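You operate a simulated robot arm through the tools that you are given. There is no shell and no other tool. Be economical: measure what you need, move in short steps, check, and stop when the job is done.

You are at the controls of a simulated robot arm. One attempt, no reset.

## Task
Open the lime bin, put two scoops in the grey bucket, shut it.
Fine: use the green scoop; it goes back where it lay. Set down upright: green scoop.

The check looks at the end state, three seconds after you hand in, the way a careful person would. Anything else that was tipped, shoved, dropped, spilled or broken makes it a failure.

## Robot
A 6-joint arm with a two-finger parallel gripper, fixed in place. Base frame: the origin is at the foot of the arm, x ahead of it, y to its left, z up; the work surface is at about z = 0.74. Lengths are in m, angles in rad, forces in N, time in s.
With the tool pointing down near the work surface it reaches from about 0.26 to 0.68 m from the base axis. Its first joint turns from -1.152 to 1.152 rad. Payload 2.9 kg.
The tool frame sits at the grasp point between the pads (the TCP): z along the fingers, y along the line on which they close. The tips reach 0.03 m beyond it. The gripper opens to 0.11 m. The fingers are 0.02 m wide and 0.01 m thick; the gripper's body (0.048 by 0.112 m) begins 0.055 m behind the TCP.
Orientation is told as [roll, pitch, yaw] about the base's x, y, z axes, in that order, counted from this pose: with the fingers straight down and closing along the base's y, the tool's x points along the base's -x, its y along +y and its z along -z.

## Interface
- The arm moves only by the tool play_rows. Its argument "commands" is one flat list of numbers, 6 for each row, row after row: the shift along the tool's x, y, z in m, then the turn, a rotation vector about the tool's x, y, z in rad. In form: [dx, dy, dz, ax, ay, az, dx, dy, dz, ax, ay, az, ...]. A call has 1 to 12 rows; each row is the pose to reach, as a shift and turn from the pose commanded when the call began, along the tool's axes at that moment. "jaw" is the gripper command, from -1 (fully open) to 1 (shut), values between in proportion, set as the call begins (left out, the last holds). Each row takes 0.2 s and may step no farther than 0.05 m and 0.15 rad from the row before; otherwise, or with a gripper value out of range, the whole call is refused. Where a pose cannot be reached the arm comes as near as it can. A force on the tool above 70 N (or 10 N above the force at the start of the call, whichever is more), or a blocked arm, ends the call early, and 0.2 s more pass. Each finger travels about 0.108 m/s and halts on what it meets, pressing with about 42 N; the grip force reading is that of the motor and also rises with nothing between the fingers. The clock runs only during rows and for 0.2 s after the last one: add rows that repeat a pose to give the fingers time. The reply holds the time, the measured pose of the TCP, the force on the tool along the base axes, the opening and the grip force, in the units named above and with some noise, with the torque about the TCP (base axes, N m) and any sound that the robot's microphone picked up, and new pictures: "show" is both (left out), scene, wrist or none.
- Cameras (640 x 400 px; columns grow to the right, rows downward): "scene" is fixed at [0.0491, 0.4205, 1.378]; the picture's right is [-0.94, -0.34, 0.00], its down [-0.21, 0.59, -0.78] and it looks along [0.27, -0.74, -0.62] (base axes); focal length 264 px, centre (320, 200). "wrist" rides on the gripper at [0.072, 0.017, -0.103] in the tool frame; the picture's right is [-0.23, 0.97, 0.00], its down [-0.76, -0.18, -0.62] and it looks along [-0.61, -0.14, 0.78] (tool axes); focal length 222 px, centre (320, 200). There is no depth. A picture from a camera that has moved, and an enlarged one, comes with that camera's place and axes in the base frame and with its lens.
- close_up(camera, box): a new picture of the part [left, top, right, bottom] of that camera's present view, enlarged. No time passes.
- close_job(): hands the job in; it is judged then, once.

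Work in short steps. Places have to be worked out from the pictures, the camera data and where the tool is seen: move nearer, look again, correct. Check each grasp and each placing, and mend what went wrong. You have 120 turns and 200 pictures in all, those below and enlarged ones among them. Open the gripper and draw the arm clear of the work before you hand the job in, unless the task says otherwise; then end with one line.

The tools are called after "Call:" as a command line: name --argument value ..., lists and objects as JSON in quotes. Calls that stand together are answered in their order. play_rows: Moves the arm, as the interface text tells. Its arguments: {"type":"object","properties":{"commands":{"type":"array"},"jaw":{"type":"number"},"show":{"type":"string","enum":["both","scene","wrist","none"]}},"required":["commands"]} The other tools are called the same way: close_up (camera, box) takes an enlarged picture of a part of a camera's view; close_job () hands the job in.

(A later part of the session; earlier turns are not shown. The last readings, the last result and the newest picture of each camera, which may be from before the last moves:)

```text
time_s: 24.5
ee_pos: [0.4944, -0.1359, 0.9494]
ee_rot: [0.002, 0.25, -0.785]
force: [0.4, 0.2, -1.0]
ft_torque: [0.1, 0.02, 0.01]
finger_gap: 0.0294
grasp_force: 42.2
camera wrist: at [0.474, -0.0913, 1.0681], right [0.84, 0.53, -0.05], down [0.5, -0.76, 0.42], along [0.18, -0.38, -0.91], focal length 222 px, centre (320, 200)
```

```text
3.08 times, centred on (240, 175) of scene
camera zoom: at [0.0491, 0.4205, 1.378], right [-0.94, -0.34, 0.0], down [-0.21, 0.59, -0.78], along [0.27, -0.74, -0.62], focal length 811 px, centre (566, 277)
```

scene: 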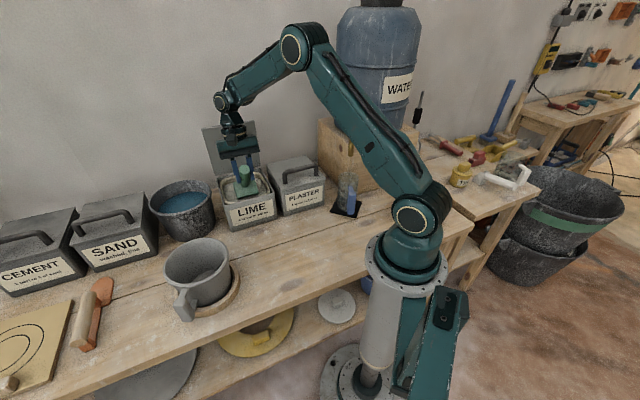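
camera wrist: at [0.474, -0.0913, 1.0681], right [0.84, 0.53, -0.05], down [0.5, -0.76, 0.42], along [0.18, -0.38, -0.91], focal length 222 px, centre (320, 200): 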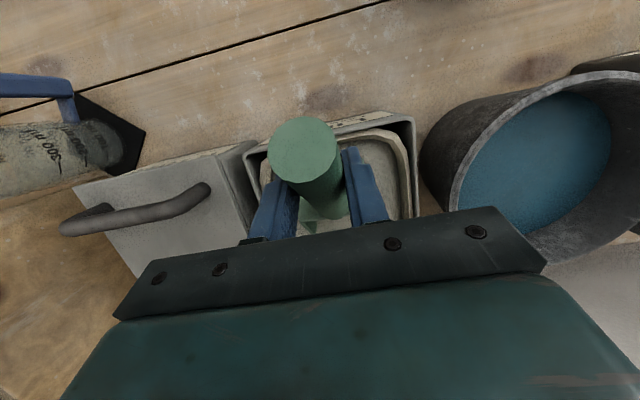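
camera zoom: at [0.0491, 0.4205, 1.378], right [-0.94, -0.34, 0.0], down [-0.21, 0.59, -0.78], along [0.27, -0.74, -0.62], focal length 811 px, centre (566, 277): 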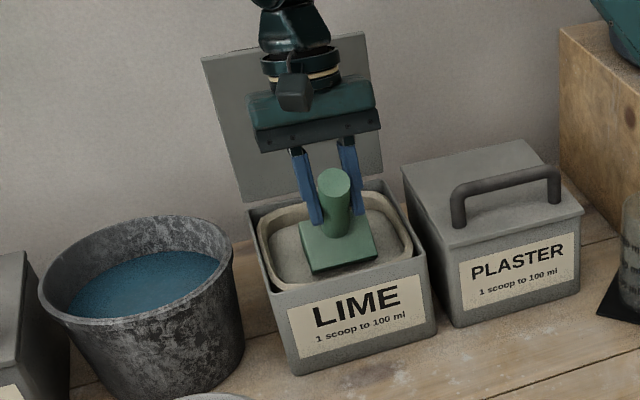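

The head is buried in the lime with no resistance. I sweep it forward while levelling and lifting out.

Call:
play_rows --commands '[0.0018, 0, 0.0116, 0, -0.13, 0, 0.0098, 0, 0.0205, 0, -0.27, 0, 0.0222, 0, 0.0246, 0, -0.41, 0, 0.0355, 0, 0.0249, 0, -0.55, 0, 0.0478, 0, 0.0213, 0, -0.69, 0, 0.0582, 0, 0.0131, 0, -0.83, 0, 0.0689, 0, -0.0289, 0, -0.85, 0, 0.0788, 0, -0.0677, 0, -0.85, 0]'

Call:
close_up --camera "scene" --box '[150, 110, 330, 240]'

```text
time_s: 26.3
ee_pos: [0.4538, -0.0936, 1.0359]
ee_rot: [0.002, -0.602, -0.786]
force: [-0.4, -0.4, -0.9]
ft_torque: [0.08, 0.06, 0.01]
finger_gap: 0.0294
grasp_force: 42.1
camera wrist: at [0.3819, 0.0024, 1.0795], right [0.82, 0.56, 0.13], down [0.07, -0.32, 0.94], along [0.57, -0.77, -0.3], focal length 222 px, centre (320, 200)
```

scene: 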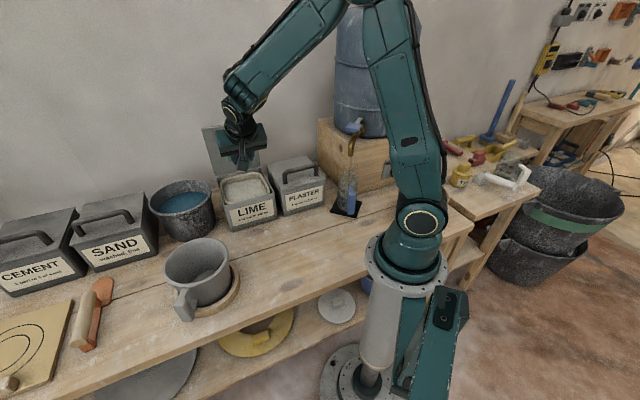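
wrist: 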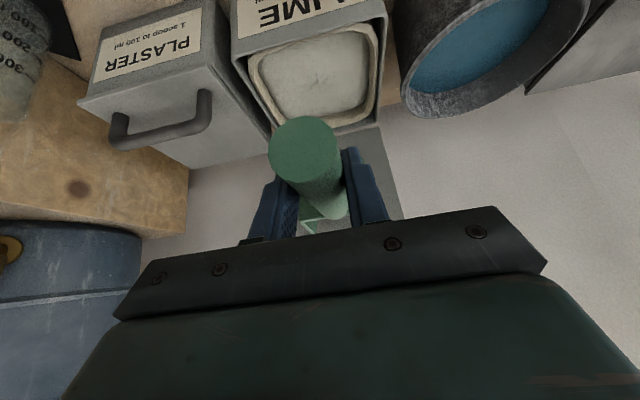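

```text
3.08 times, centred on (240, 175) of scene
camera zoom: at [0.0491, 0.4205, 1.378], right [-0.94, -0.34, 0.0], down [-0.21, 0.59, -0.78], along [0.27, -0.74, -0.62], focal length 811 px, centre (566, 277)
```

zoom: 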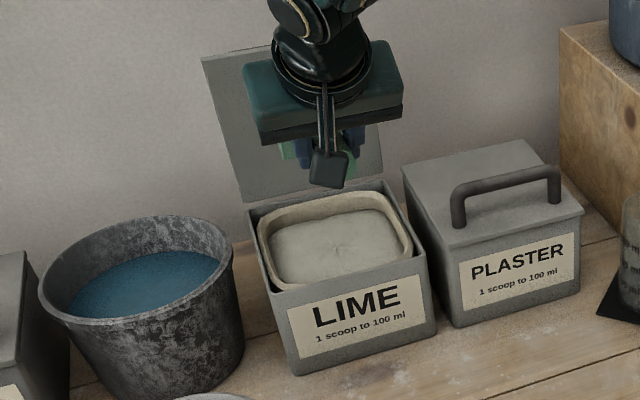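

I check whether the scoop actually carries lime.

Call:
close_up --camera "wrist" --box '[260, 100, 400, 240]'

Call:
close_up --camera "scene" --box '[210, 130, 290, 200]'

```text
2.86 times, centred on (330, 170) of wrist
camera zoom: at [0.3819, 0.0024, 1.0795], right [0.82, 0.56, 0.13], down [0.07, -0.32, 0.94], along [0.57, -0.77, -0.3], focal length 635 px, centre (291, 286)
```

zoom: 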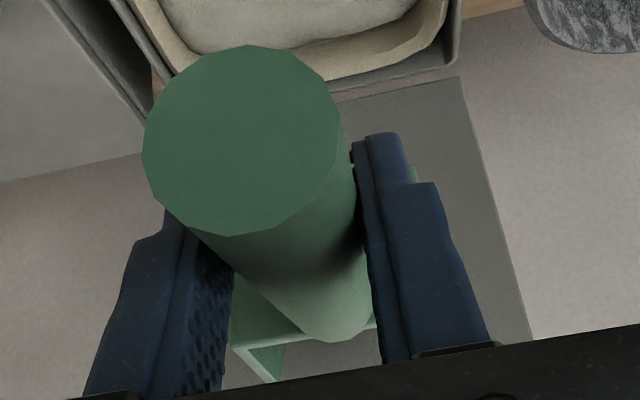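

```text
5.71 times, centred on (250, 165) of scene
camera zoom: at [0.0491, 0.4205, 1.378], right [-0.94, -0.34, 0.0], down [-0.21, 0.59, -0.78], along [0.27, -0.74, -0.62], focal length 1506 px, centre (720, 400)
```

zoom: 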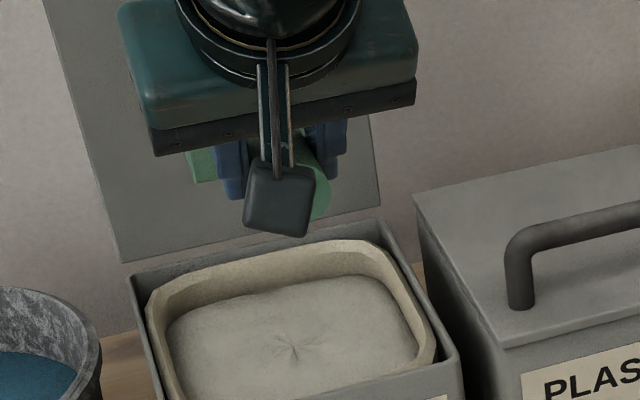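

I can't see inside from here. I carry it level toward the bucket, turning the head to point over it (azimuth ≈17°), which should also show the scoop's contents to the scene camera.

Call:
play_rows --commands '[0.0216, 0.0065, -0.0184, -0.0763, 0, -0.1114, 0.0431, 0.0129, -0.0368, -0.1525, 0, -0.2228, 0.0647, 0.0194, -0.0552, -0.2288, 0, -0.3341, 0.0863, 0.0258, -0.0736, -0.305, 0, -0.4455, 0.1078, 0.0323, -0.092, -0.3813, 0, -0.5569, 0.1294, 0.0387, -0.1104, -0.4575, 0, -0.6683, 0.1509, 0.0452, -0.1288, -0.5338, 0, -0.7796, 0.1725, 0.0516, -0.1472, -0.61, 0, -0.891]'

Call:
close_up --camera "scene" --box '[140, 150, 320, 300]'

```text
time_s: 28.1
ee_pos: [0.3254, 0.1013, 1.0567]
ee_rot: [0.003, -0.603, 0.298]
force: [-0.5, -0.7, -0.8]
ft_torque: [-0.05, 0.11, -0.01]
finger_gap: 0.0298
grasp_force: 41.8
camera wrist: at [0.2073, 0.0837, 1.1021], right [-0.11, 0.99, 0.13], down [0.31, -0.09, 0.94], along [0.94, 0.14, -0.3], focal length 222 px, centre (320, 200)
```

scene: 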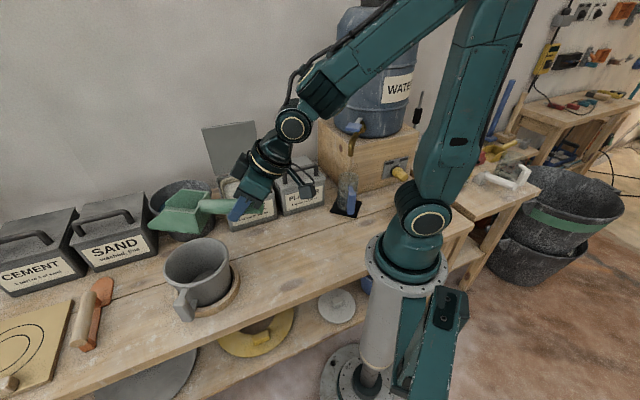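
wrist: 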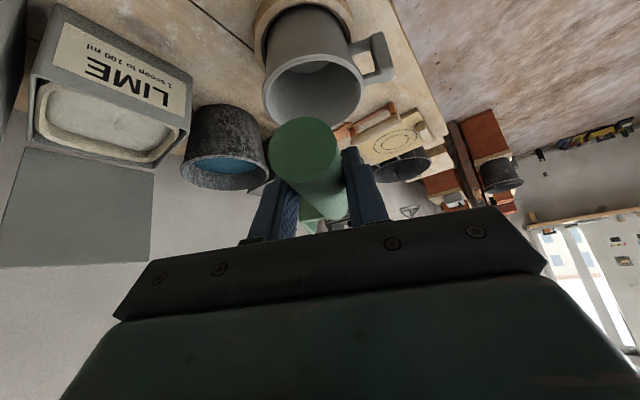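

```text
2.67 times, centred on (230, 225) of scene
camera zoom: at [0.0491, 0.4205, 1.378], right [-0.94, -0.34, 0.0], down [-0.21, 0.59, -0.78], along [0.27, -0.74, -0.62], focal length 703 px, centre (560, 133)
```

zoom: 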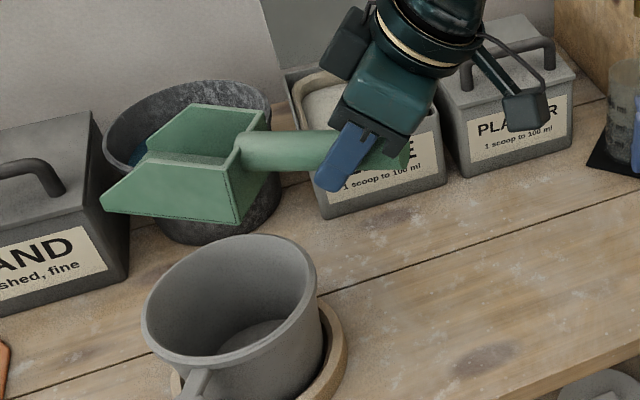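

Call:
close_up --camera "scene" --box '[160, 170, 220, 215]'

```text
8.89 times, centred on (190, 192) of scene
camera zoom: at [0.0491, 0.4205, 1.378], right [-0.94, -0.34, 0.0], down [-0.21, 0.59, -0.78], along [0.27, -0.74, -0.62], focal length 2343 px, centre (1476, 267)
```

zoom: 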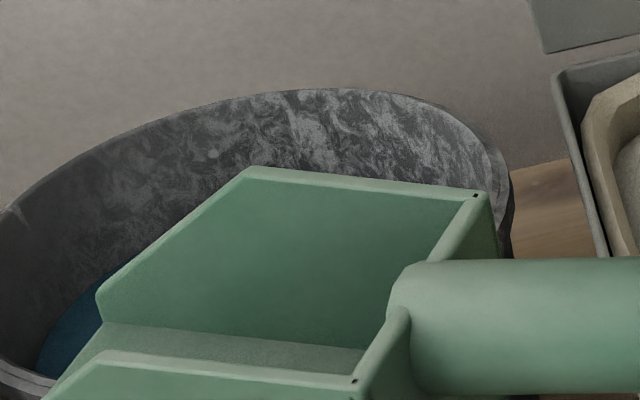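

The interior looks greyish-green and it's hard to tell. The scoop is over the grey bucket, so I roll it a little (0.3 rad) toward the camera to see its floor.

Call:
play_rows --commands '[0, 0, 0, 0.124, 0, -0.085, 0, 0, 0, 0.2475, 0, -0.1695, 0, 0, 0, 0.2475, 0, -0.1695]' --show "none"

Call:
close_up --camera "scene" --box '[150, 160, 220, 215]'

```text
time_s: 28.9
ee_pos: [0.3273, 0.1015, 1.0591]
ee_rot: [-0.359, -0.573, 0.493]
force: [0.5, -0.7, -0.1]
ft_torque: [0.02, 0.11, 0.0]
finger_gap: 0.0295
grasp_force: 41.8
```

```text
7.27 times, centred on (185, 188) of scene
camera zoom: at [0.0491, 0.4205, 1.378], right [-0.94, -0.34, 0.0], down [-0.21, 0.59, -0.78], along [0.27, -0.74, -0.62], focal length 1917 px, centre (1302, 291)
```

zoom: 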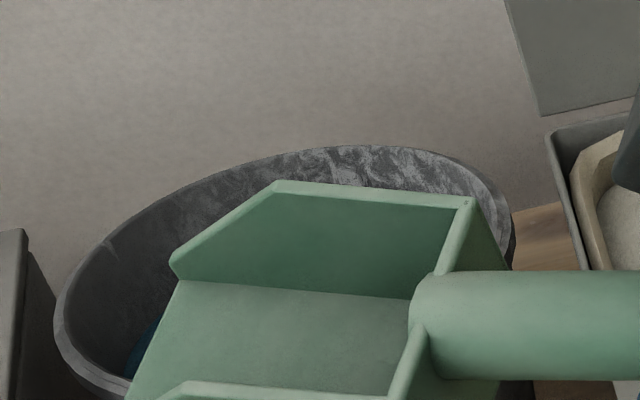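

The scoop came out empty: it was too shallow by the time it was level. I unroll it and return in front of the bin for a deeper sweep.

Call:
play_rows --commands '[0, 0, 0, -0.124, 0, 0.085, 0, 0, 0, -0.2475, 0, 0.1695]' --show "none"

Call:
play_rows --commands '[-0.0052, -0.0277, 0.0066, 0.0763, 0, 0.1114, -0.0104, -0.0553, 0.0132, 0.1525, 0, 0.2228, -0.0156, -0.083, 0.0198, 0.2288, 0, 0.3341, -0.0208, -0.1106, 0.0264, 0.305, 0, 0.4455, -0.026, -0.1383, 0.0329, 0.3813, 0, 0.5569, -0.0312, -0.166, 0.0395, 0.4575, 0, 0.6683, -0.0364, -0.1936, 0.0461, 0.5338, 0, 0.7796, -0.0416, -0.2213, 0.0527, 0.61, 0, 0.891, -0.0416, -0.2213, 0.0527, 0.61, 0, 0.891]' --show "none"

```text
time_s: 29.5
ee_pos: [0.3291, 0.1009, 1.0597]
ee_rot: [0.003, -0.601, 0.294]
force: [0.0, 0.1, -1.1]
ft_torque: [-0.03, 0.13, 0.01]
finger_gap: 0.0295
grasp_force: 41.7
```

```text
time_s: 31.5
ee_pos: [0.4528, -0.0907, 1.0399]
ee_rot: [0.001, -0.6, -0.789]
force: [-0.6, 0.4, -1.6]
ft_torque: [0.11, 0.08, -0.01]
finger_gap: 0.0296
grasp_force: 41.7
```

I pitch the head down and dip deeper (tip to about 0.765).

Call:
play_rows --commands '[-0.0057, 0, 0.01, 0, 0.1417, 0, -0.0114, -0.001, 0.0199, 0, 0.2833, 0, -0.0171, -0.001, 0.0299, 0, 0.425, 0, -0.0228, -0.001, 0.0399, 0, 0.5667, 0, -0.0285, -0.002, 0.0498, 0, 0.7083, 0, -0.0342, -0.002, 0.0598, 0, 0.85, 0, -0.0145, -0.002, 0.0886, 0, 0.85, 0, 0.0053, -0.002, 0.1175, 0, 0.85, 0, 0.0077, -0.002, 0.1281, 0, 0.85, 0]' --show "none"

Call:
close_up --camera "scene" --box '[150, 110, 330, 240]'

```text
time_s: 33.5
ee_pos: [0.4989, -0.1397, 0.9266]
ee_rot: [0.001, 0.25, -0.784]
force: [-0.2, 0.3, 0.6]
ft_torque: [0.0, 0.02, -0.01]
finger_gap: 0.0294
grasp_force: 41.3
```

```text
3.08 times, centred on (240, 175) of scene
camera zoom: at [0.0491, 0.4205, 1.378], right [-0.94, -0.34, 0.0], down [-0.21, 0.59, -0.78], along [0.27, -0.74, -0.62], focal length 811 px, centre (566, 277)
```

zoom: 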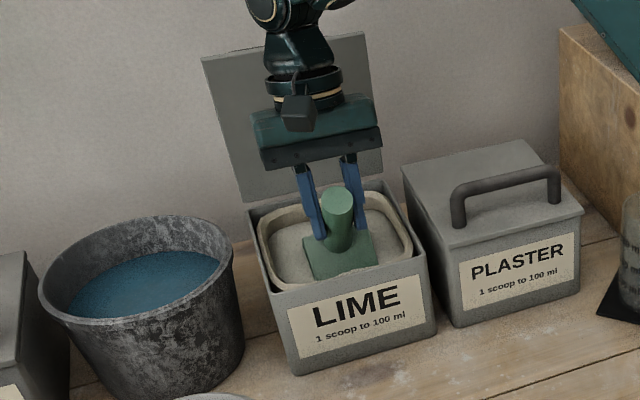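

It's fully buried. I do the sweep again, staying low (TCP ≈0.908) until nearly level, then lift out.

Call:
play_rows --commands '[-0.0103, 0, 0.0062, 0, -0.13, 0, -0.0002, 0, 0.0191, 0, -0.25, 0, 0.0153, 0, 0.0231, 0, -0.37, 0, 0.0277, 0, 0.0273, 0, -0.49, 0, 0.0393, 0, 0.0302, 0, -0.61, 0, 0.0482, 0, 0.0315, 0, -0.73, 0, 0.0557, 0, 0.0261, 0, -0.85, 0, 0.0631, 0, -0.0029, 0, -0.85, 0, 0.0743, 0, -0.0465, 0, -0.85, 0, 0.0866, 0, -0.095, 0, -0.85, 0]'

Call:
close_up --camera "scene" --box '[150, 110, 330, 240]'

```text
time_s: 35.7
ee_pos: [0.4515, -0.0932, 1.0427]
ee_rot: [0.001, -0.597, -0.787]
force: [0.2, -0.3, -0.9]
ft_torque: [0.09, 0.1, 0.02]
finger_gap: 0.0293
grasp_force: 41.7
camera wrist: at [0.3799, 0.0021, 1.0877], right [0.82, 0.56, 0.13], down [0.07, -0.32, 0.94], along [0.57, -0.77, -0.3], focal length 222 px, centre (320, 200)
```

scene: 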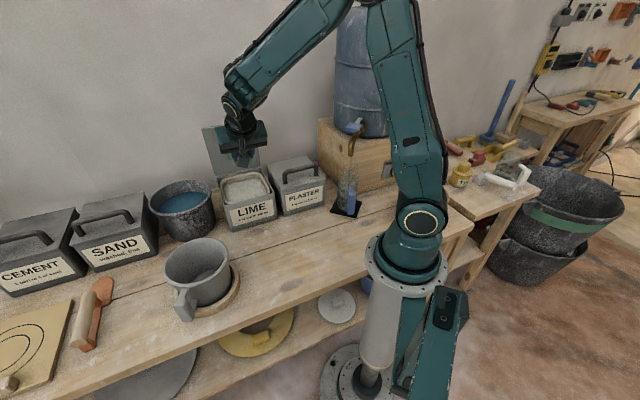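
wrist: 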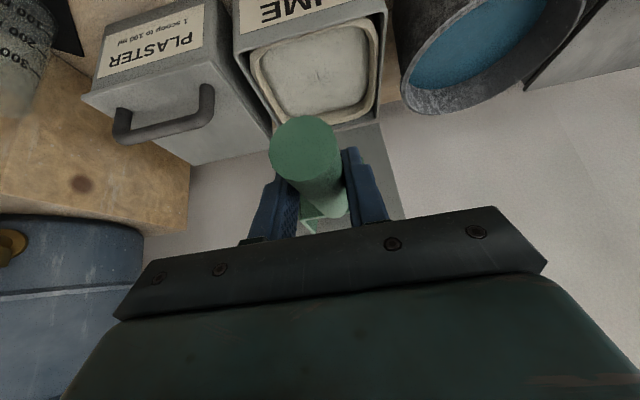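

```text
3.08 times, centred on (240, 175) of scene
camera zoom: at [0.0491, 0.4205, 1.378], right [-0.94, -0.34, 0.0], down [-0.21, 0.59, -0.78], along [0.27, -0.74, -0.62], focal length 811 px, centre (566, 277)
```

zoom: 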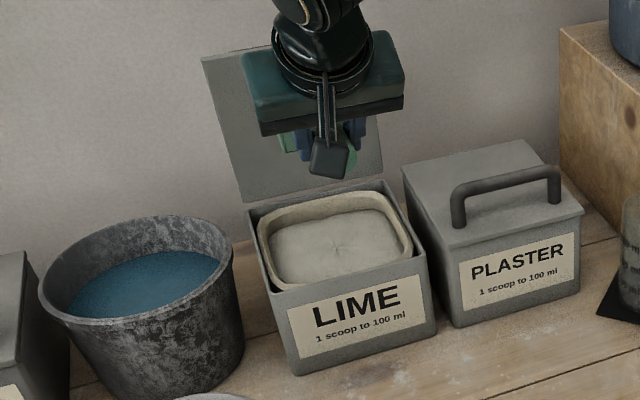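

I check the scoop interior through the wrist camera before going anywhere.

Call:
close_up --camera "wrist" --box '[270, 170, 390, 250]'

```text
5.00 times, centred on (330, 210) of wrist
camera zoom: at [0.3799, 0.0021, 1.0877], right [0.82, 0.56, 0.13], down [0.07, -0.32, 0.94], along [0.57, -0.77, -0.3], focal length 1111 px, centre (270, 150)
```

zoom: 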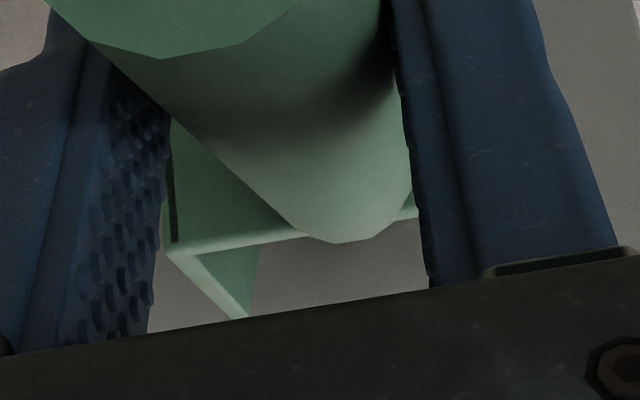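

The wrist view is upside-down here and doesn't show the floor. I carry it to above the bucket again and inspect.

Call:
play_rows --commands '[0.0216, 0.0065, -0.0184, -0.0763, 0, -0.1114, 0.0431, 0.0129, -0.0368, -0.1525, 0, -0.2228, 0.0647, 0.0194, -0.0552, -0.2288, 0, -0.3341, 0.0863, 0.0258, -0.0736, -0.305, 0, -0.4455, 0.1078, 0.0323, -0.092, -0.3813, 0, -0.5569, 0.1294, 0.0387, -0.1104, -0.4575, 0, -0.6683, 0.1509, 0.0452, -0.1288, -0.5338, 0, -0.7796, 0.1725, 0.0516, -0.1472, -0.61, 0, -0.891]' --show "none"

Call:
close_up --camera "scene" --box '[150, 160, 220, 215]'

```text
time_s: 37.5
ee_pos: [0.3332, 0.0998, 1.0655]
ee_rot: [0.002, -0.603, 0.297]
force: [0.8, -0.5, -0.6]
ft_torque: [-0.03, 0.09, 0.04]
finger_gap: 0.0292
grasp_force: 41.5
```

```text
7.27 times, centred on (185, 188) of scene
camera zoom: at [0.0491, 0.4205, 1.378], right [-0.94, -0.34, 0.0], down [-0.21, 0.59, -0.78], along [0.27, -0.74, -0.62], focal length 1917 px, centre (1302, 291)
```

zoom: 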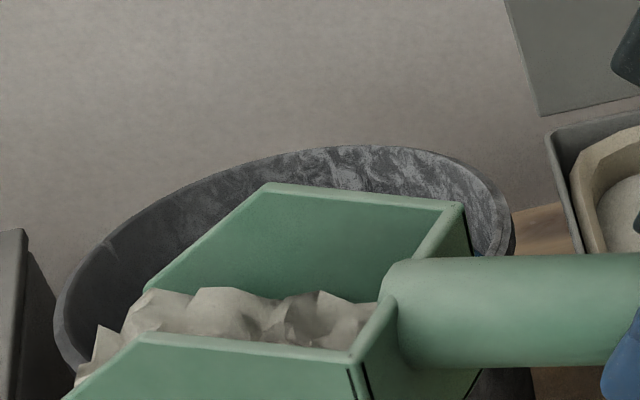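

Now it's full of lime. The bucket centre is ≈(0.45,0.138). I pitch the head down progressively with the tip held over the middle of the bucket, first to about 0.74 rad.

Call:
play_rows --commands '[0.0193, 0.002, 0.0056, 0, 0.14, 0, 0.0306, 0.002, 0.0221, 0, 0.28, 0, 0.0362, 0.002, 0.0303, 0, 0.42, 0, 0.0276, 0.002, 0.0302, 0, 0.56, 0, 0.012, 0.002, 0.0288, 0, 0.7, 0, -0.0084, 0.002, 0.0306, 0, 0.84, 0]'

Call:
close_up --camera "scene" --box '[130, 190, 290, 330]'

```text
time_s: 38.9
ee_pos: [0.3544, 0.1097, 1.0456]
ee_rot: [0.0, 0.24, 0.295]
force: [-0.8, 1.1, -0.9]
ft_torque: [-0.02, 0.06, 0.0]
finger_gap: 0.0291
grasp_force: 42.1
camera wrist: at [0.3061, 0.113, 1.1634], right [-0.07, 1.0, -0.05], down [0.9, 0.09, 0.43], along [0.43, -0.02, -0.9], focal length 222 px, centre (320, 200)
```

scene: 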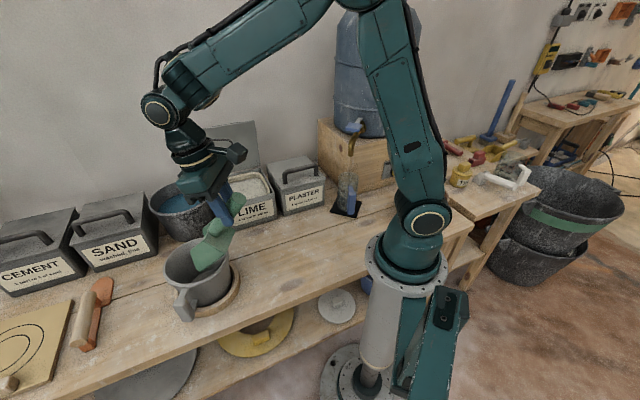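
wrist: 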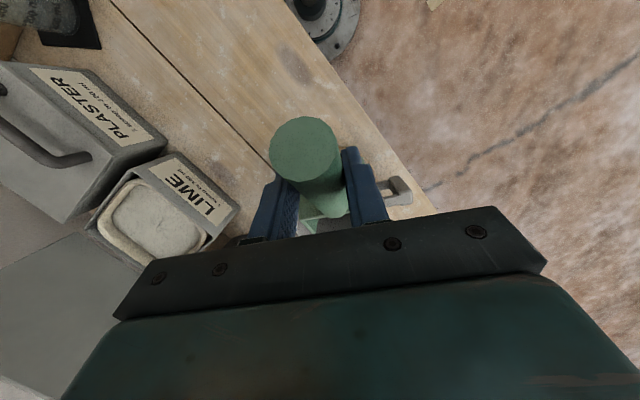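

```text
2.86 times, centred on (210, 260) of scene
camera zoom: at [0.0491, 0.4205, 1.378], right [-0.94, -0.34, 0.0], down [-0.21, 0.59, -0.78], along [0.27, -0.74, -0.62], focal length 753 px, centre (634, 29)
```

zoom: 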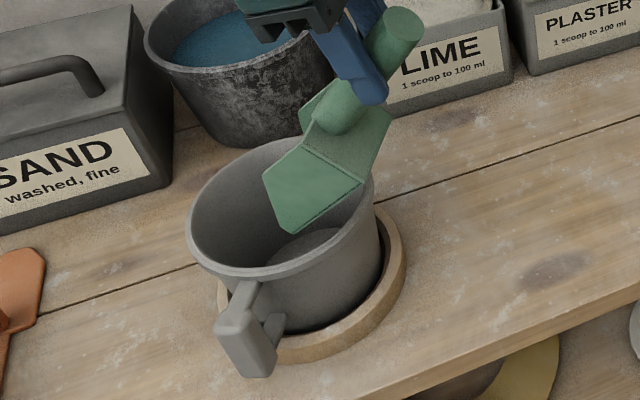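

No spill, and the lime is still holding in the scoop. I pitch further.

Call:
play_rows --commands '[-0.0192, 0, -0.0143, 0, 0.14, 0, -0.0388, 0, -0.0264, 0, 0.28, 0]' --show "none"

Call:
close_up --camera "scene" --box '[130, 190, 290, 330]'

```text
time_s: 39.5
ee_pos: [0.3974, 0.1219, 1.062]
ee_rot: [0.001, 0.517, 0.296]
force: [0.7, 0.2, -1.9]
ft_torque: [-0.01, -0.01, 0.0]
finger_gap: 0.0294
grasp_force: 42.4
```

```text
2.86 times, centred on (210, 260) of scene
camera zoom: at [0.0491, 0.4205, 1.378], right [-0.94, -0.34, 0.0], down [-0.21, 0.59, -0.78], along [0.27, -0.74, -0.62], focal length 753 px, centre (634, 29)
```

zoom: 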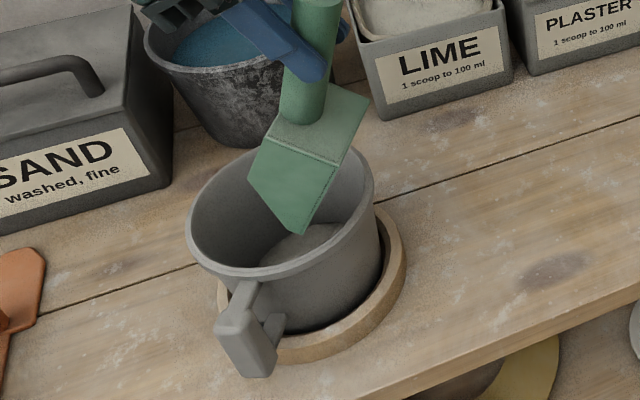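

Still reachable. I continue to about 1.3 rad and hold so everything runs out.

Call:
play_rows --commands '[-0.0193, 0, -0.0157, 0, 0.14, 0, -0.04, 0, -0.0298, 0, 0.28, 0, -0.04, 0, -0.0298, 0, 0.28, 0, -0.04, 0, -0.0298, 0, 0.28, 0]' --show "none"

Call:
close_up --camera "scene" --box '[130, 190, 290, 330]'

```text
time_s: 40.1
ee_pos: [0.4365, 0.1356, 1.0575]
ee_rot: [0.003, 0.758, 0.295]
force: [-4.1, 2.6, -23.7]
ft_torque: [-0.56, -0.09, 0.11]
finger_gap: 0.0293
grasp_force: 42.3
out of reach, approached as far as the arm can: row 2, 3
stopped in row 3: the force on the tool passed its limit at 96 N (the readings are from after the stop); the commanded pose is now the measured one
```

```text
2.86 times, centred on (210, 260) of scene
camera zoom: at [0.0491, 0.4205, 1.378], right [-0.94, -0.34, 0.0], down [-0.21, 0.59, -0.78], along [0.27, -0.74, -0.62], focal length 753 px, centre (634, 29)
```

zoom: 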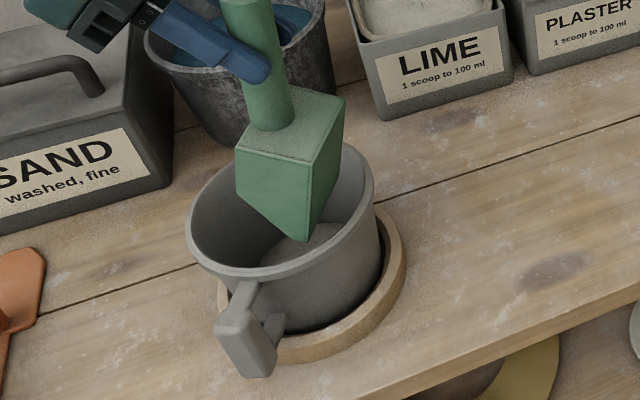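

Some part touched at the extreme pitch, so I back off immediately along the same path and inspect.

Call:
play_rows --commands '[0.015, 0, 0.01, 0, -0.14, 0, 0.0324, 0, 0.024, 0, -0.28, 0]'

Call:
close_up --camera "scene" --box '[130, 190, 290, 330]'

```text
time_s: 40.7
ee_pos: [0.3984, 0.1247, 1.0649]
ee_rot: [0.001, 0.483, 0.294]
force: [0.0, 0.3, -0.6]
ft_torque: [0.0, -0.04, 0.03]
finger_gap: 0.0294
grasp_force: 42.4
camera wrist: at [0.3783, 0.1362, 1.1894], right [-0.09, 0.99, -0.1], down [0.97, 0.11, 0.2], along [0.21, -0.08, -0.97], focal length 222 px, centre (320, 200)
```

scene: 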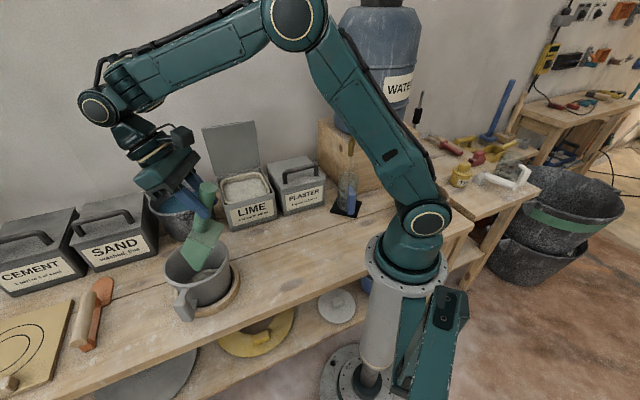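
wrist: 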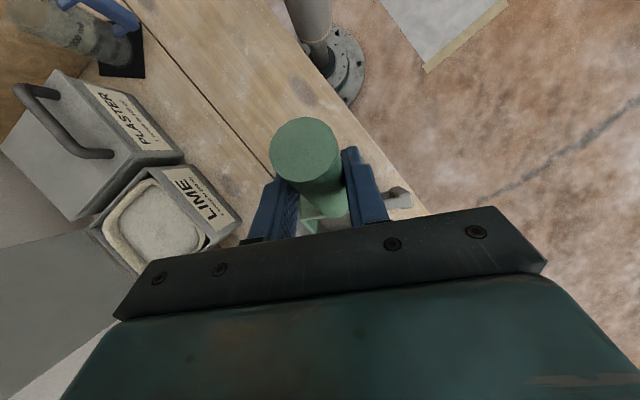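

```text
2.86 times, centred on (210, 260) of scene
camera zoom: at [0.0491, 0.4205, 1.378], right [-0.94, -0.34, 0.0], down [-0.21, 0.59, -0.78], along [0.27, -0.74, -0.62], focal length 753 px, centre (634, 29)
```

zoom: 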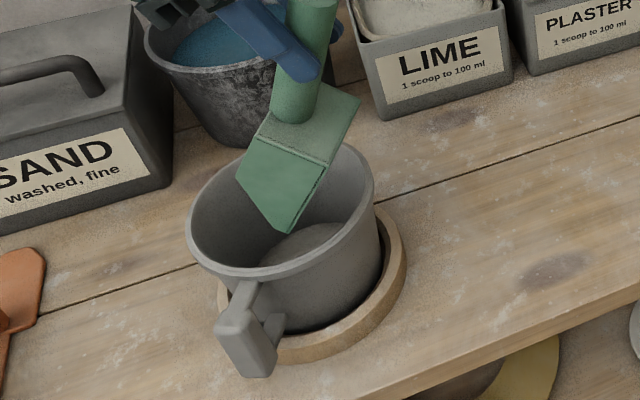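

Call:
close_up --camera "scene" --box '[170, 225, 250, 285]'

```text
6.67 times, centred on (210, 255) of scene
camera zoom: at [0.0491, 0.4205, 1.378], right [-0.94, -0.34, 0.0], down [-0.21, 0.59, -0.78], along [0.27, -0.74, -0.62], focal length 1757 px, centre (1053, -167)
```

zoom: 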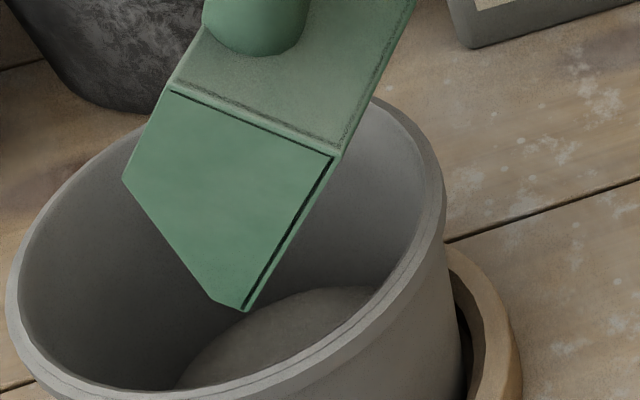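

I level the scoop again so I can see both its inside and the bucket.

Call:
play_rows --commands '[0.0219, 0, 0.0171, 0, -0.14, 0, 0.0373, 0, 0.0309, 0, -0.28, 0, 0.0526, 0, 0.0446, 0, -0.42, 0, 0.0615, 0, 0.0492, 0, -0.56, 0, 0.0659, 0, 0.0515, 0, -0.7, 0, 0.0683, 0, 0.0471, 0, -0.84, 0, 0.0706, 0, 0.0426, 0, -0.98, 0]'

Call:
close_up --camera "scene" --box '[140, 170, 260, 290]'

```text
time_s: 42.3
ee_pos: [0.3204, 0.0986, 1.0595]
ee_rot: [0.001, -0.498, 0.296]
force: [0.0, 0.7, -1.2]
ft_torque: [-0.07, 0.1, 0.0]
finger_gap: 0.0293
grasp_force: 41.8
camera wrist: at [0.2062, 0.0829, 1.1148], right [-0.09, 0.99, 0.11], down [0.41, -0.06, 0.91], along [0.91, 0.13, -0.4], focal length 222 px, centre (320, 200)
```

scene: 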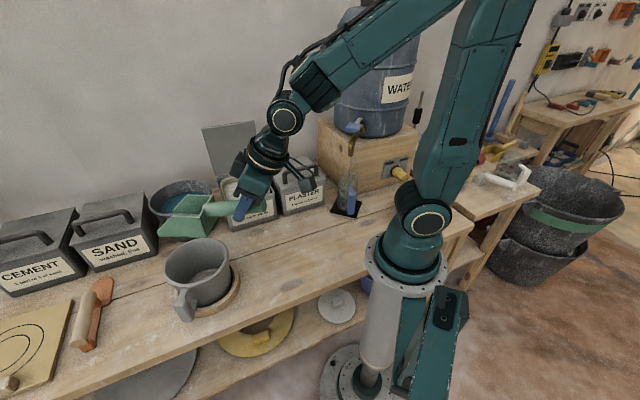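
wrist: 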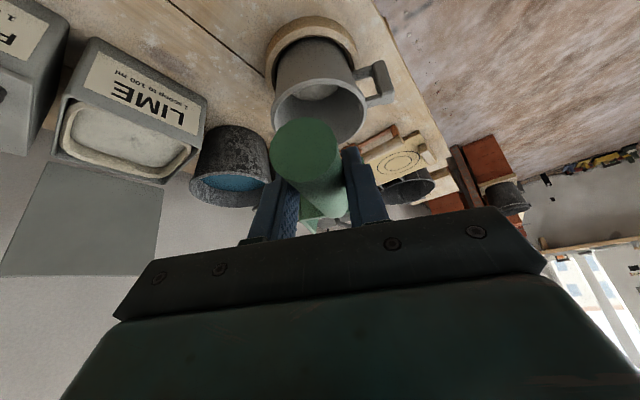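

```text
3.33 times, centred on (200, 230) of scene
camera zoom: at [0.0491, 0.4205, 1.378], right [-0.94, -0.34, 0.0], down [-0.21, 0.59, -0.78], along [0.27, -0.74, -0.62], focal length 879 px, centre (720, 100)
```

zoom: 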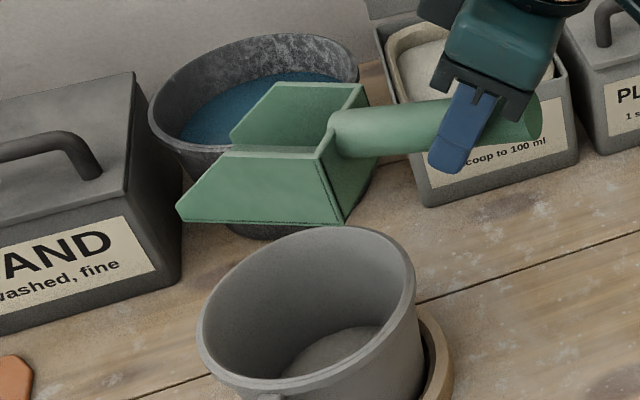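

The scoop is empty again. I check the bucket's contents and surroundings for spills.

Call:
close_up --camera "wrist" --box '[250, 10, 410, 150]'

Call:
close_up --camera "scene" --box '[150, 225, 250, 325]'

```text
2.86 times, centred on (330, 80) of wrist
camera zoom: at [0.2062, 0.0829, 1.1148], right [-0.09, 0.99, 0.11], down [0.41, -0.06, 0.91], along [0.91, 0.13, -0.4], focal length 635 px, centre (291, 543)
```

zoom: 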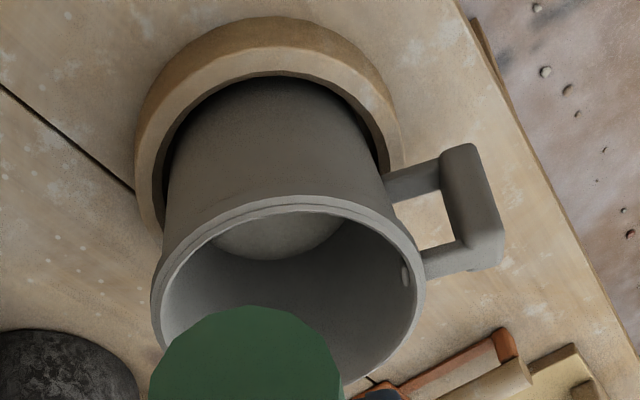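

```text
4.00 times, centred on (200, 275) of scene
camera zoom: at [0.0491, 0.4205, 1.378], right [-0.94, -0.34, 0.0], down [-0.21, 0.59, -0.78], along [0.27, -0.74, -0.62], focal length 1054 px, centre (800, -100)
```

zoom: 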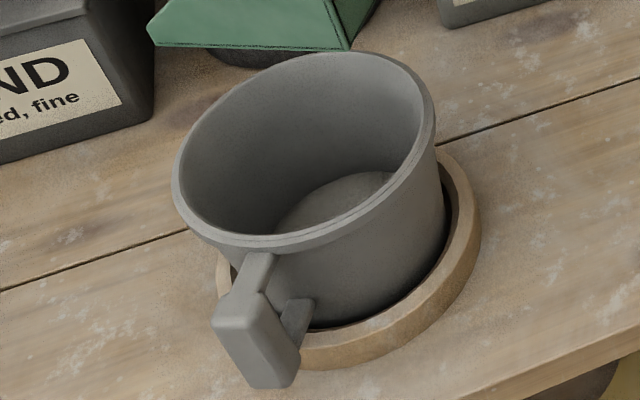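

The table is clean and the scoop is empty, with a pale layer in the bucket, so the first scoop is in. I return to the bin for the second.

Call:
play_rows --commands '[-0.0067, -0.0275, 0.0064, 0.0646, 0, 0.1185, -0.0133, -0.0549, 0.0128, 0.1293, 0, 0.237, -0.02, -0.0824, 0.0192, 0.1939, 0, 0.3555, -0.0267, -0.1099, 0.0257, 0.2585, 0, 0.474, -0.0333, -0.1373, 0.0321, 0.3231, 0, 0.5925, -0.04, -0.1648, 0.0385, 0.3878, 0, 0.711, -0.0466, -0.1922, 0.0449, 0.4524, 0, 0.8295, -0.0533, -0.2197, 0.0513, 0.517, 0, 0.948, -0.0533, -0.2197, 0.0513, 0.517, 0, 0.948]'

```text
time_s: 44.3
ee_pos: [0.4504, -0.0894, 1.0382]
ee_rot: [-0.001, -0.496, -0.786]
force: [-0.1, 0.2, -0.7]
ft_torque: [0.06, 0.09, 0.01]
finger_gap: 0.0296
grasp_force: 42.3
camera wrist: at [0.3822, 0.0029, 1.0941], right [0.83, 0.55, 0.11], down [0.14, -0.39, 0.91], along [0.54, -0.74, -0.4], focal length 222 px, centre (320, 200)
```

scene: 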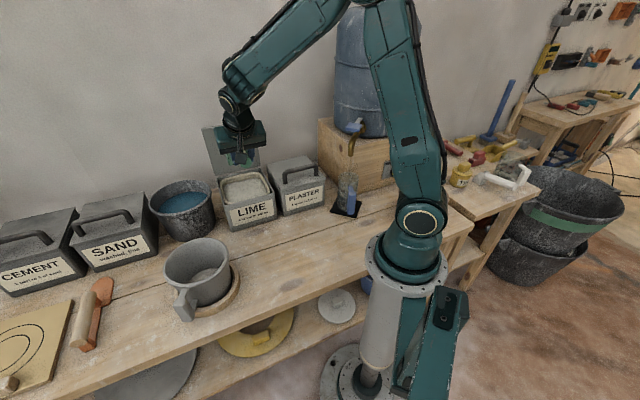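
wrist: 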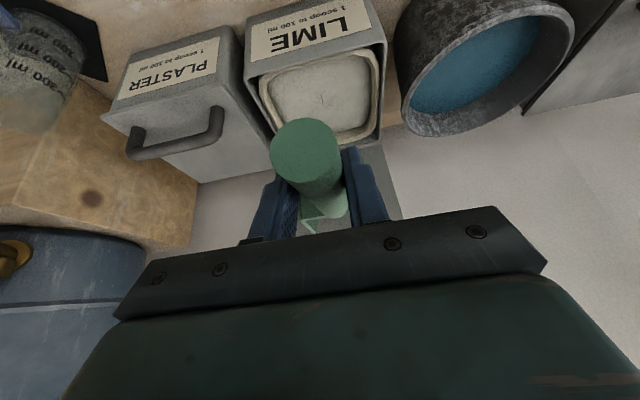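

I repeat the same dip.

Call:
play_rows --commands '[-0.0072, 0, 0.0093, 0, 0.125, 0, -0.0143, -0.001, 0.0185, 0, 0.25, 0, -0.0215, -0.001, 0.0278, 0, 0.375, 0, -0.0287, -0.001, 0.0371, 0, 0.5, 0, -0.0358, -0.001, 0.0463, 0, 0.625, 0, -0.043, -0.001, 0.0556, 0, 0.75, 0, -0.0262, -0.001, 0.0863, 0, 0.75, 0, -0.0095, -0.001, 0.117, 0, 0.75, 0, -0.0048, -0.001, 0.1338, 0, 0.75, 0]' --show "none"

```text
time_s: 46.3
ee_pos: [0.4983, -0.139, 0.9267]
ee_rot: [-0.001, 0.249, -0.783]
force: [-6.4, 5.9, 24.8]
ft_torque: [-0.42, -0.61, 0.03]
finger_gap: 0.0292
grasp_force: 42.4
```

The tip touches the bin's floor (25 N), so that's deep enough. I sweep as before, slightly higher.

Call:
play_rows --commands '[-0.0104, 0, 0.0004, 0, -0.13, 0, -0.0001, 0, 0.0123, 0, -0.25, 0, 0.0149, 0, 0.0183, 0, -0.37, 0, 0.0273, 0, 0.0224, 0, -0.49, 0, 0.0389, 0, 0.0254, 0, -0.61, 0, 0.0479, 0, 0.0267, 0, -0.73, 0, 0.0555, 0, 0.0214, 0, -0.85, 0, 0.0629, 0, -0.0077, 0, -0.85, 0, 0.0737, 0, -0.0503, 0, -0.85, 0, 0.0861, 0, -0.0988, 0, -0.85, 0]' --show "none"

Call:
close_up --camera "scene" --box '[150, 110, 330, 240]'

```text
time_s: 48.5
ee_pos: [0.4584, -0.0975, 1.0407]
ee_rot: [-0.003, -0.594, -0.782]
force: [-0.4, 0.1, -0.2]
ft_torque: [0.07, 0.06, -0.01]
finger_gap: 0.0295
grasp_force: 41.9
```

```text
3.08 times, centred on (240, 175) of scene
camera zoom: at [0.0491, 0.4205, 1.378], right [-0.94, -0.34, 0.0], down [-0.21, 0.59, -0.78], along [0.27, -0.74, -0.62], focal length 811 px, centre (566, 277)
```

zoom: 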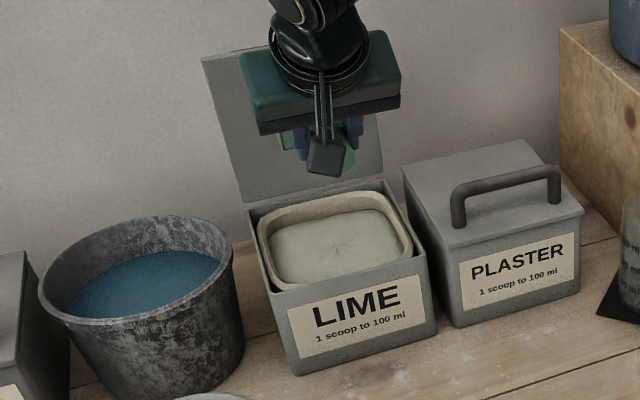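

I carry it to above the bucket and inspect the load.

Call:
play_rows --commands '[0.0219, 0.0064, -0.0186, -0.0763, 0, -0.1114, 0.0437, 0.0128, -0.0372, -0.1525, 0, -0.2228, 0.0656, 0.0191, -0.0558, -0.2288, 0, -0.3341, 0.0874, 0.0255, -0.0744, -0.305, 0, -0.4455, 0.1093, 0.0319, -0.093, -0.3813, 0, -0.5569, 0.1311, 0.0383, -0.1116, -0.4575, 0, -0.6683, 0.153, 0.0446, -0.1302, -0.5338, 0, -0.7796, 0.1748, 0.051, -0.1488, -0.61, 0, -0.891]' --show "none"

Call:
close_up --camera "scene" --box '[150, 160, 220, 215]'

```text
time_s: 50.3
ee_pos: [0.331, 0.099, 1.0641]
ee_rot: [0.003, -0.596, 0.297]
force: [1.3, 0.1, -1.0]
ft_torque: [-0.03, 0.11, -0.01]
finger_gap: 0.0295
grasp_force: 41.9
```

```text
7.27 times, centred on (185, 188) of scene
camera zoom: at [0.0491, 0.4205, 1.378], right [-0.94, -0.34, 0.0], down [-0.21, 0.59, -0.78], along [0.27, -0.74, -0.62], focal length 1917 px, centre (1302, 291)
```

zoom: 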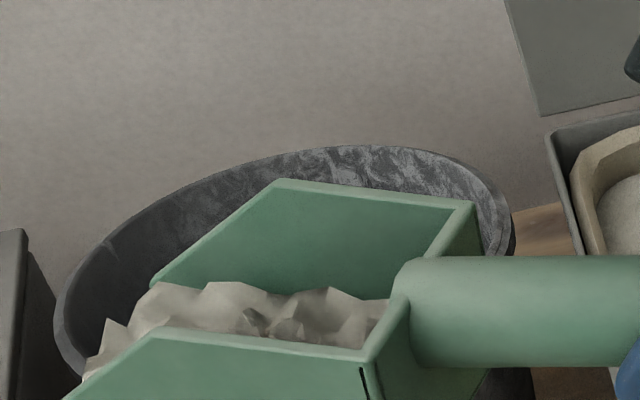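

The second load is the same size. I pour with the same path.

Call:
play_rows --commands '[0.0193, 0.002, 0.0056, 0, 0.14, 0, 0.0306, 0.002, 0.0221, 0, 0.28, 0, 0.0362, 0.002, 0.0303, 0, 0.42, 0, 0.0276, 0.002, 0.0302, 0, 0.56, 0, 0.012, 0.002, 0.0288, 0, 0.7, 0, -0.0084, 0.002, 0.0306, 0, 0.84, 0]' --show "none"

Call:
play_rows --commands '[-0.0192, 0, -0.0143, 0, 0.14, 0, -0.0388, 0, -0.0264, 0, 0.28, 0, -0.0388, 0, -0.0264, 0, 0.28, 0, -0.055, 0, -0.036, 0, 0.38, 0, -0.055, 0, -0.036, 0, 0.38, 0, -0.055, 0, -0.036, 0, 0.38, 0]' --show "none"

Call:
close_up --camera "scene" --box '[130, 190, 290, 330]'

```text
time_s: 51.7
ee_pos: [0.3567, 0.1087, 1.044]
ee_rot: [0.001, 0.245, 0.295]
force: [0.2, 0.0, -1.4]
ft_torque: [-0.01, 0.07, 0.02]
finger_gap: 0.0294
grasp_force: 41.6
```

```text
time_s: 53.1
ee_pos: [0.4145, 0.1286, 1.0638]
ee_rot: [0.002, 0.624, 0.298]
force: [0.1, -0.4, -1.4]
ft_torque: [0.03, 0.01, -0.01]
finger_gap: 0.0294
grasp_force: 41.6
```

```text
2.86 times, centred on (210, 260) of scene
camera zoom: at [0.0491, 0.4205, 1.378], right [-0.94, -0.34, 0.0], down [-0.21, 0.59, -0.78], along [0.27, -0.74, -0.62], focal length 753 px, centre (634, 29)
```

zoom: 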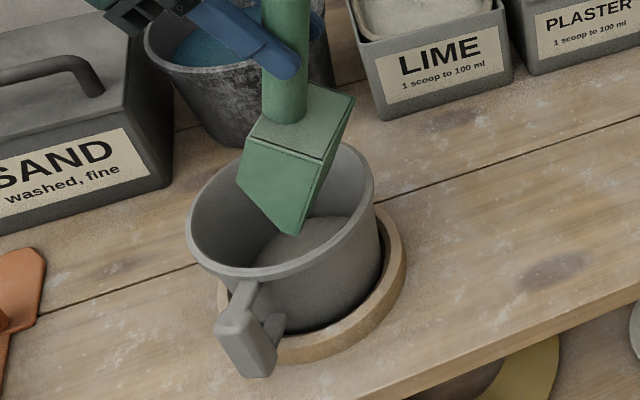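

The bucket level has visibly risen. I level the scoop and check that it's empty.

Call:
play_rows --commands '[0.0142, 0, 0.0127, 0, -0.1405, 0, 0.0334, 0, 0.0289, 0, -0.281, 0, 0.0466, 0, 0.0447, 0, -0.4215, 0, 0.06, 0, 0.0605, 0, -0.562, 0, 0.0681, 0, 0.0663, 0, -0.7025, 0, 0.0721, 0, 0.0692, 0, -0.843, 0, 0.075, 0, 0.0651, 0, -0.9835, 0, 0.078, 0, 0.061, 0, -1.124, 0]' --show "none"

Call:
close_up --camera "scene" --box '[140, 170, 260, 310]'

Call:
close_up --camera "wrist" --box '[250, 10, 410, 150]'

```text
time_s: 54.9
ee_pos: [0.3173, 0.0994, 1.0626]
ee_rot: [0.003, -0.504, 0.292]
force: [0.1, -0.6, -1.0]
ft_torque: [0.0, 0.12, 0.02]
finger_gap: 0.0291
grasp_force: 41.9
```

```text
2.86 times, centred on (200, 240) of scene
camera zoom: at [0.0491, 0.4205, 1.378], right [-0.94, -0.34, 0.0], down [-0.21, 0.59, -0.78], along [0.27, -0.74, -0.62], focal length 753 px, centre (663, 86)
```

zoom: 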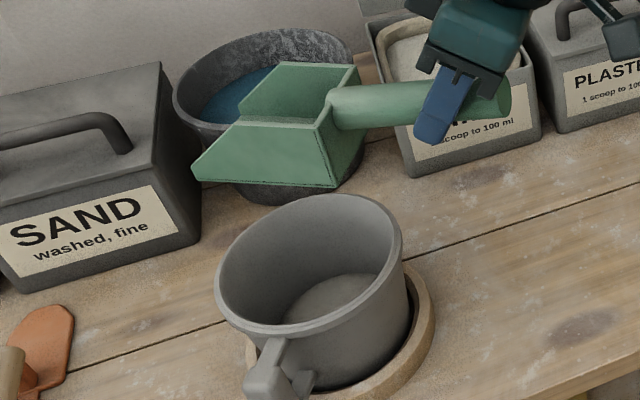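

```text
2.86 times, centred on (330, 80) of wrist
camera zoom: at [0.2048, 0.0822, 1.1181], right [-0.09, 0.99, 0.11], down [0.4, -0.07, 0.91], along [0.91, 0.13, -0.39], focal length 635 px, centre (291, 543)
```

zoom: 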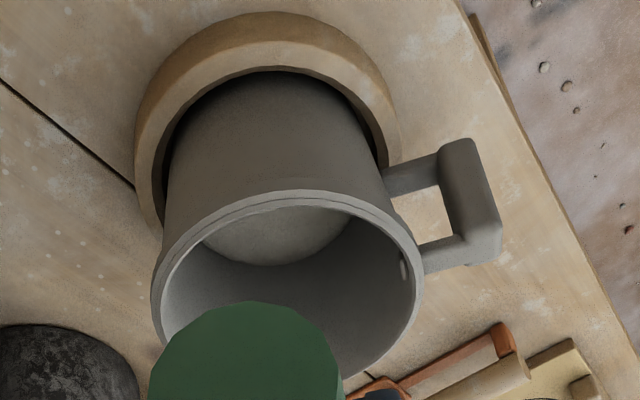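

Both scoops are in and nothing is spilled. I carry the empty scoop back above its resting place.

Call:
play_rows --commands '[-0.0244, 0.0138, 0.0151, 0.0573, 0, 0.1051, -0.0489, 0.0275, 0.0301, 0.1147, 0, 0.2101, -0.0733, 0.0413, 0.0452, 0.172, 0, 0.3152, -0.0977, 0.055, 0.0603, 0.2293, 0, 0.4203, -0.1222, 0.0688, 0.0753, 0.2867, 0, 0.5253, -0.1466, 0.0825, 0.0904, 0.344, 0, 0.6304, -0.171, 0.0963, 0.1055, 0.4013, 0, 0.7355, -0.1955, 0.11, 0.1205, 0.4587, 0, 0.8405, -0.2199, 0.1238, 0.1356, 0.516, 0, 0.9456, -0.2199, 0.1238, 0.1356, 0.516, 0, 0.9456]' --show "scene"

```text
time_s: 57.1
ee_pos: [0.5279, 0.2923, 1.0483]
ee_rot: [0.002, -0.498, -0.782]
force: [0.1, -0.5, -1.3]
ft_torque: [0.08, 0.07, 0.04]
finger_gap: 0.0296
grasp_force: 41.8
```

scene: 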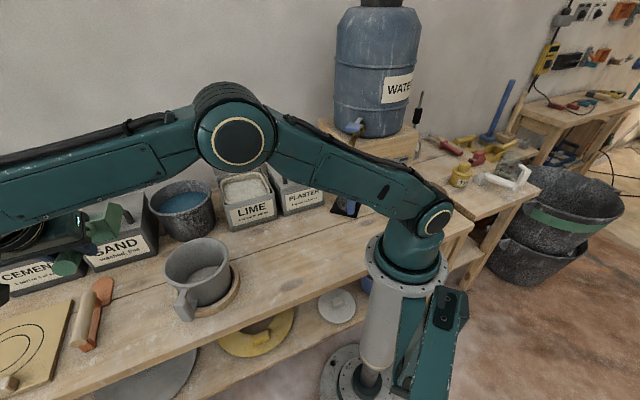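

Now I lower it toward its place, stopping about 25 mm above to check its attitude.

Call:
play_rows --commands '[0.0211, 0.001, 0.0386, 0, 0, 0, 0.0421, 0.001, 0.0773, 0, 0, 0, 0.0632, 0.001, 0.1159, 0, 0, 0, 0.0843, 0.001, 0.1545, 0, 0, 0, 0.1054, 0.001, 0.1932, 0, -0.002, 0]'

Call:
close_up --camera "scene" --box '[60, 230, 220, 360]'

Call:
close_up --camera "wrist" --box '[220, 80, 420, 250]'

```text
time_s: 58.3
ee_pos: [0.5298, 0.2944, 0.8277]
ee_rot: [0.005, -0.499, -0.784]
force: [-1.1, 0.6, -1.8]
ft_torque: [0.06, 0.07, -0.01]
finger_gap: 0.0293
grasp_force: 42.3
camera wrist: at [0.4618, 0.386, 0.8845], right [0.83, 0.55, 0.11], down [0.14, -0.39, 0.91], along [0.54, -0.74, -0.4], focal length 222 px, centre (320, 200)
```

scene: 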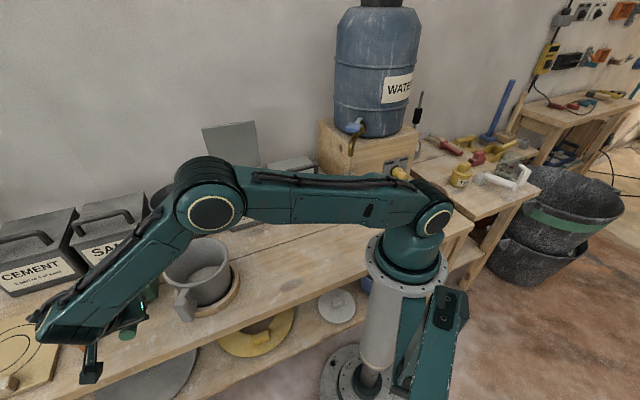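
wrist: 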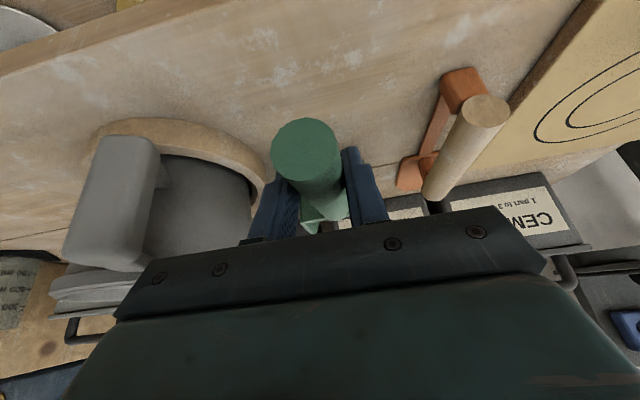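

```text
3.08 times, centred on (140, 295) of scene
camera zoom: at [0.0491, 0.4205, 1.378], right [-0.94, -0.34, 0.0], down [-0.21, 0.59, -0.78], along [0.27, -0.74, -0.62], focal length 811 px, centre (874, -92)
```

zoom: 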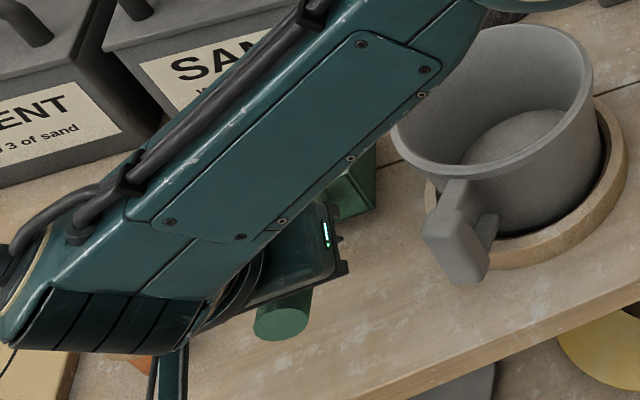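

```text
2.35 times, centred on (320, 165) of wrist
camera zoom: at [0.4618, 0.386, 0.8845], right [0.83, 0.55, 0.11], down [0.14, -0.39, 0.91], along [0.54, -0.74, -0.4], focal length 523 px, centre (320, 282)
```

zoom: 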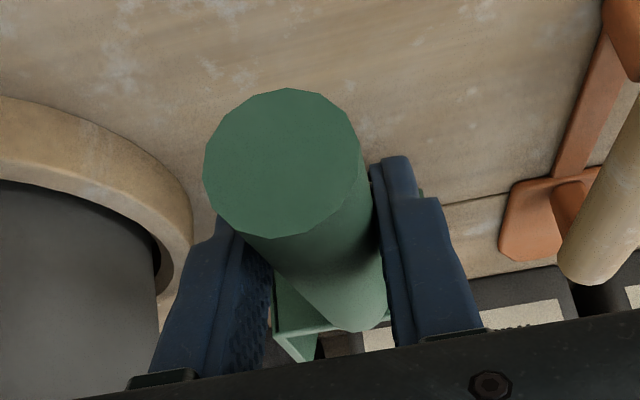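

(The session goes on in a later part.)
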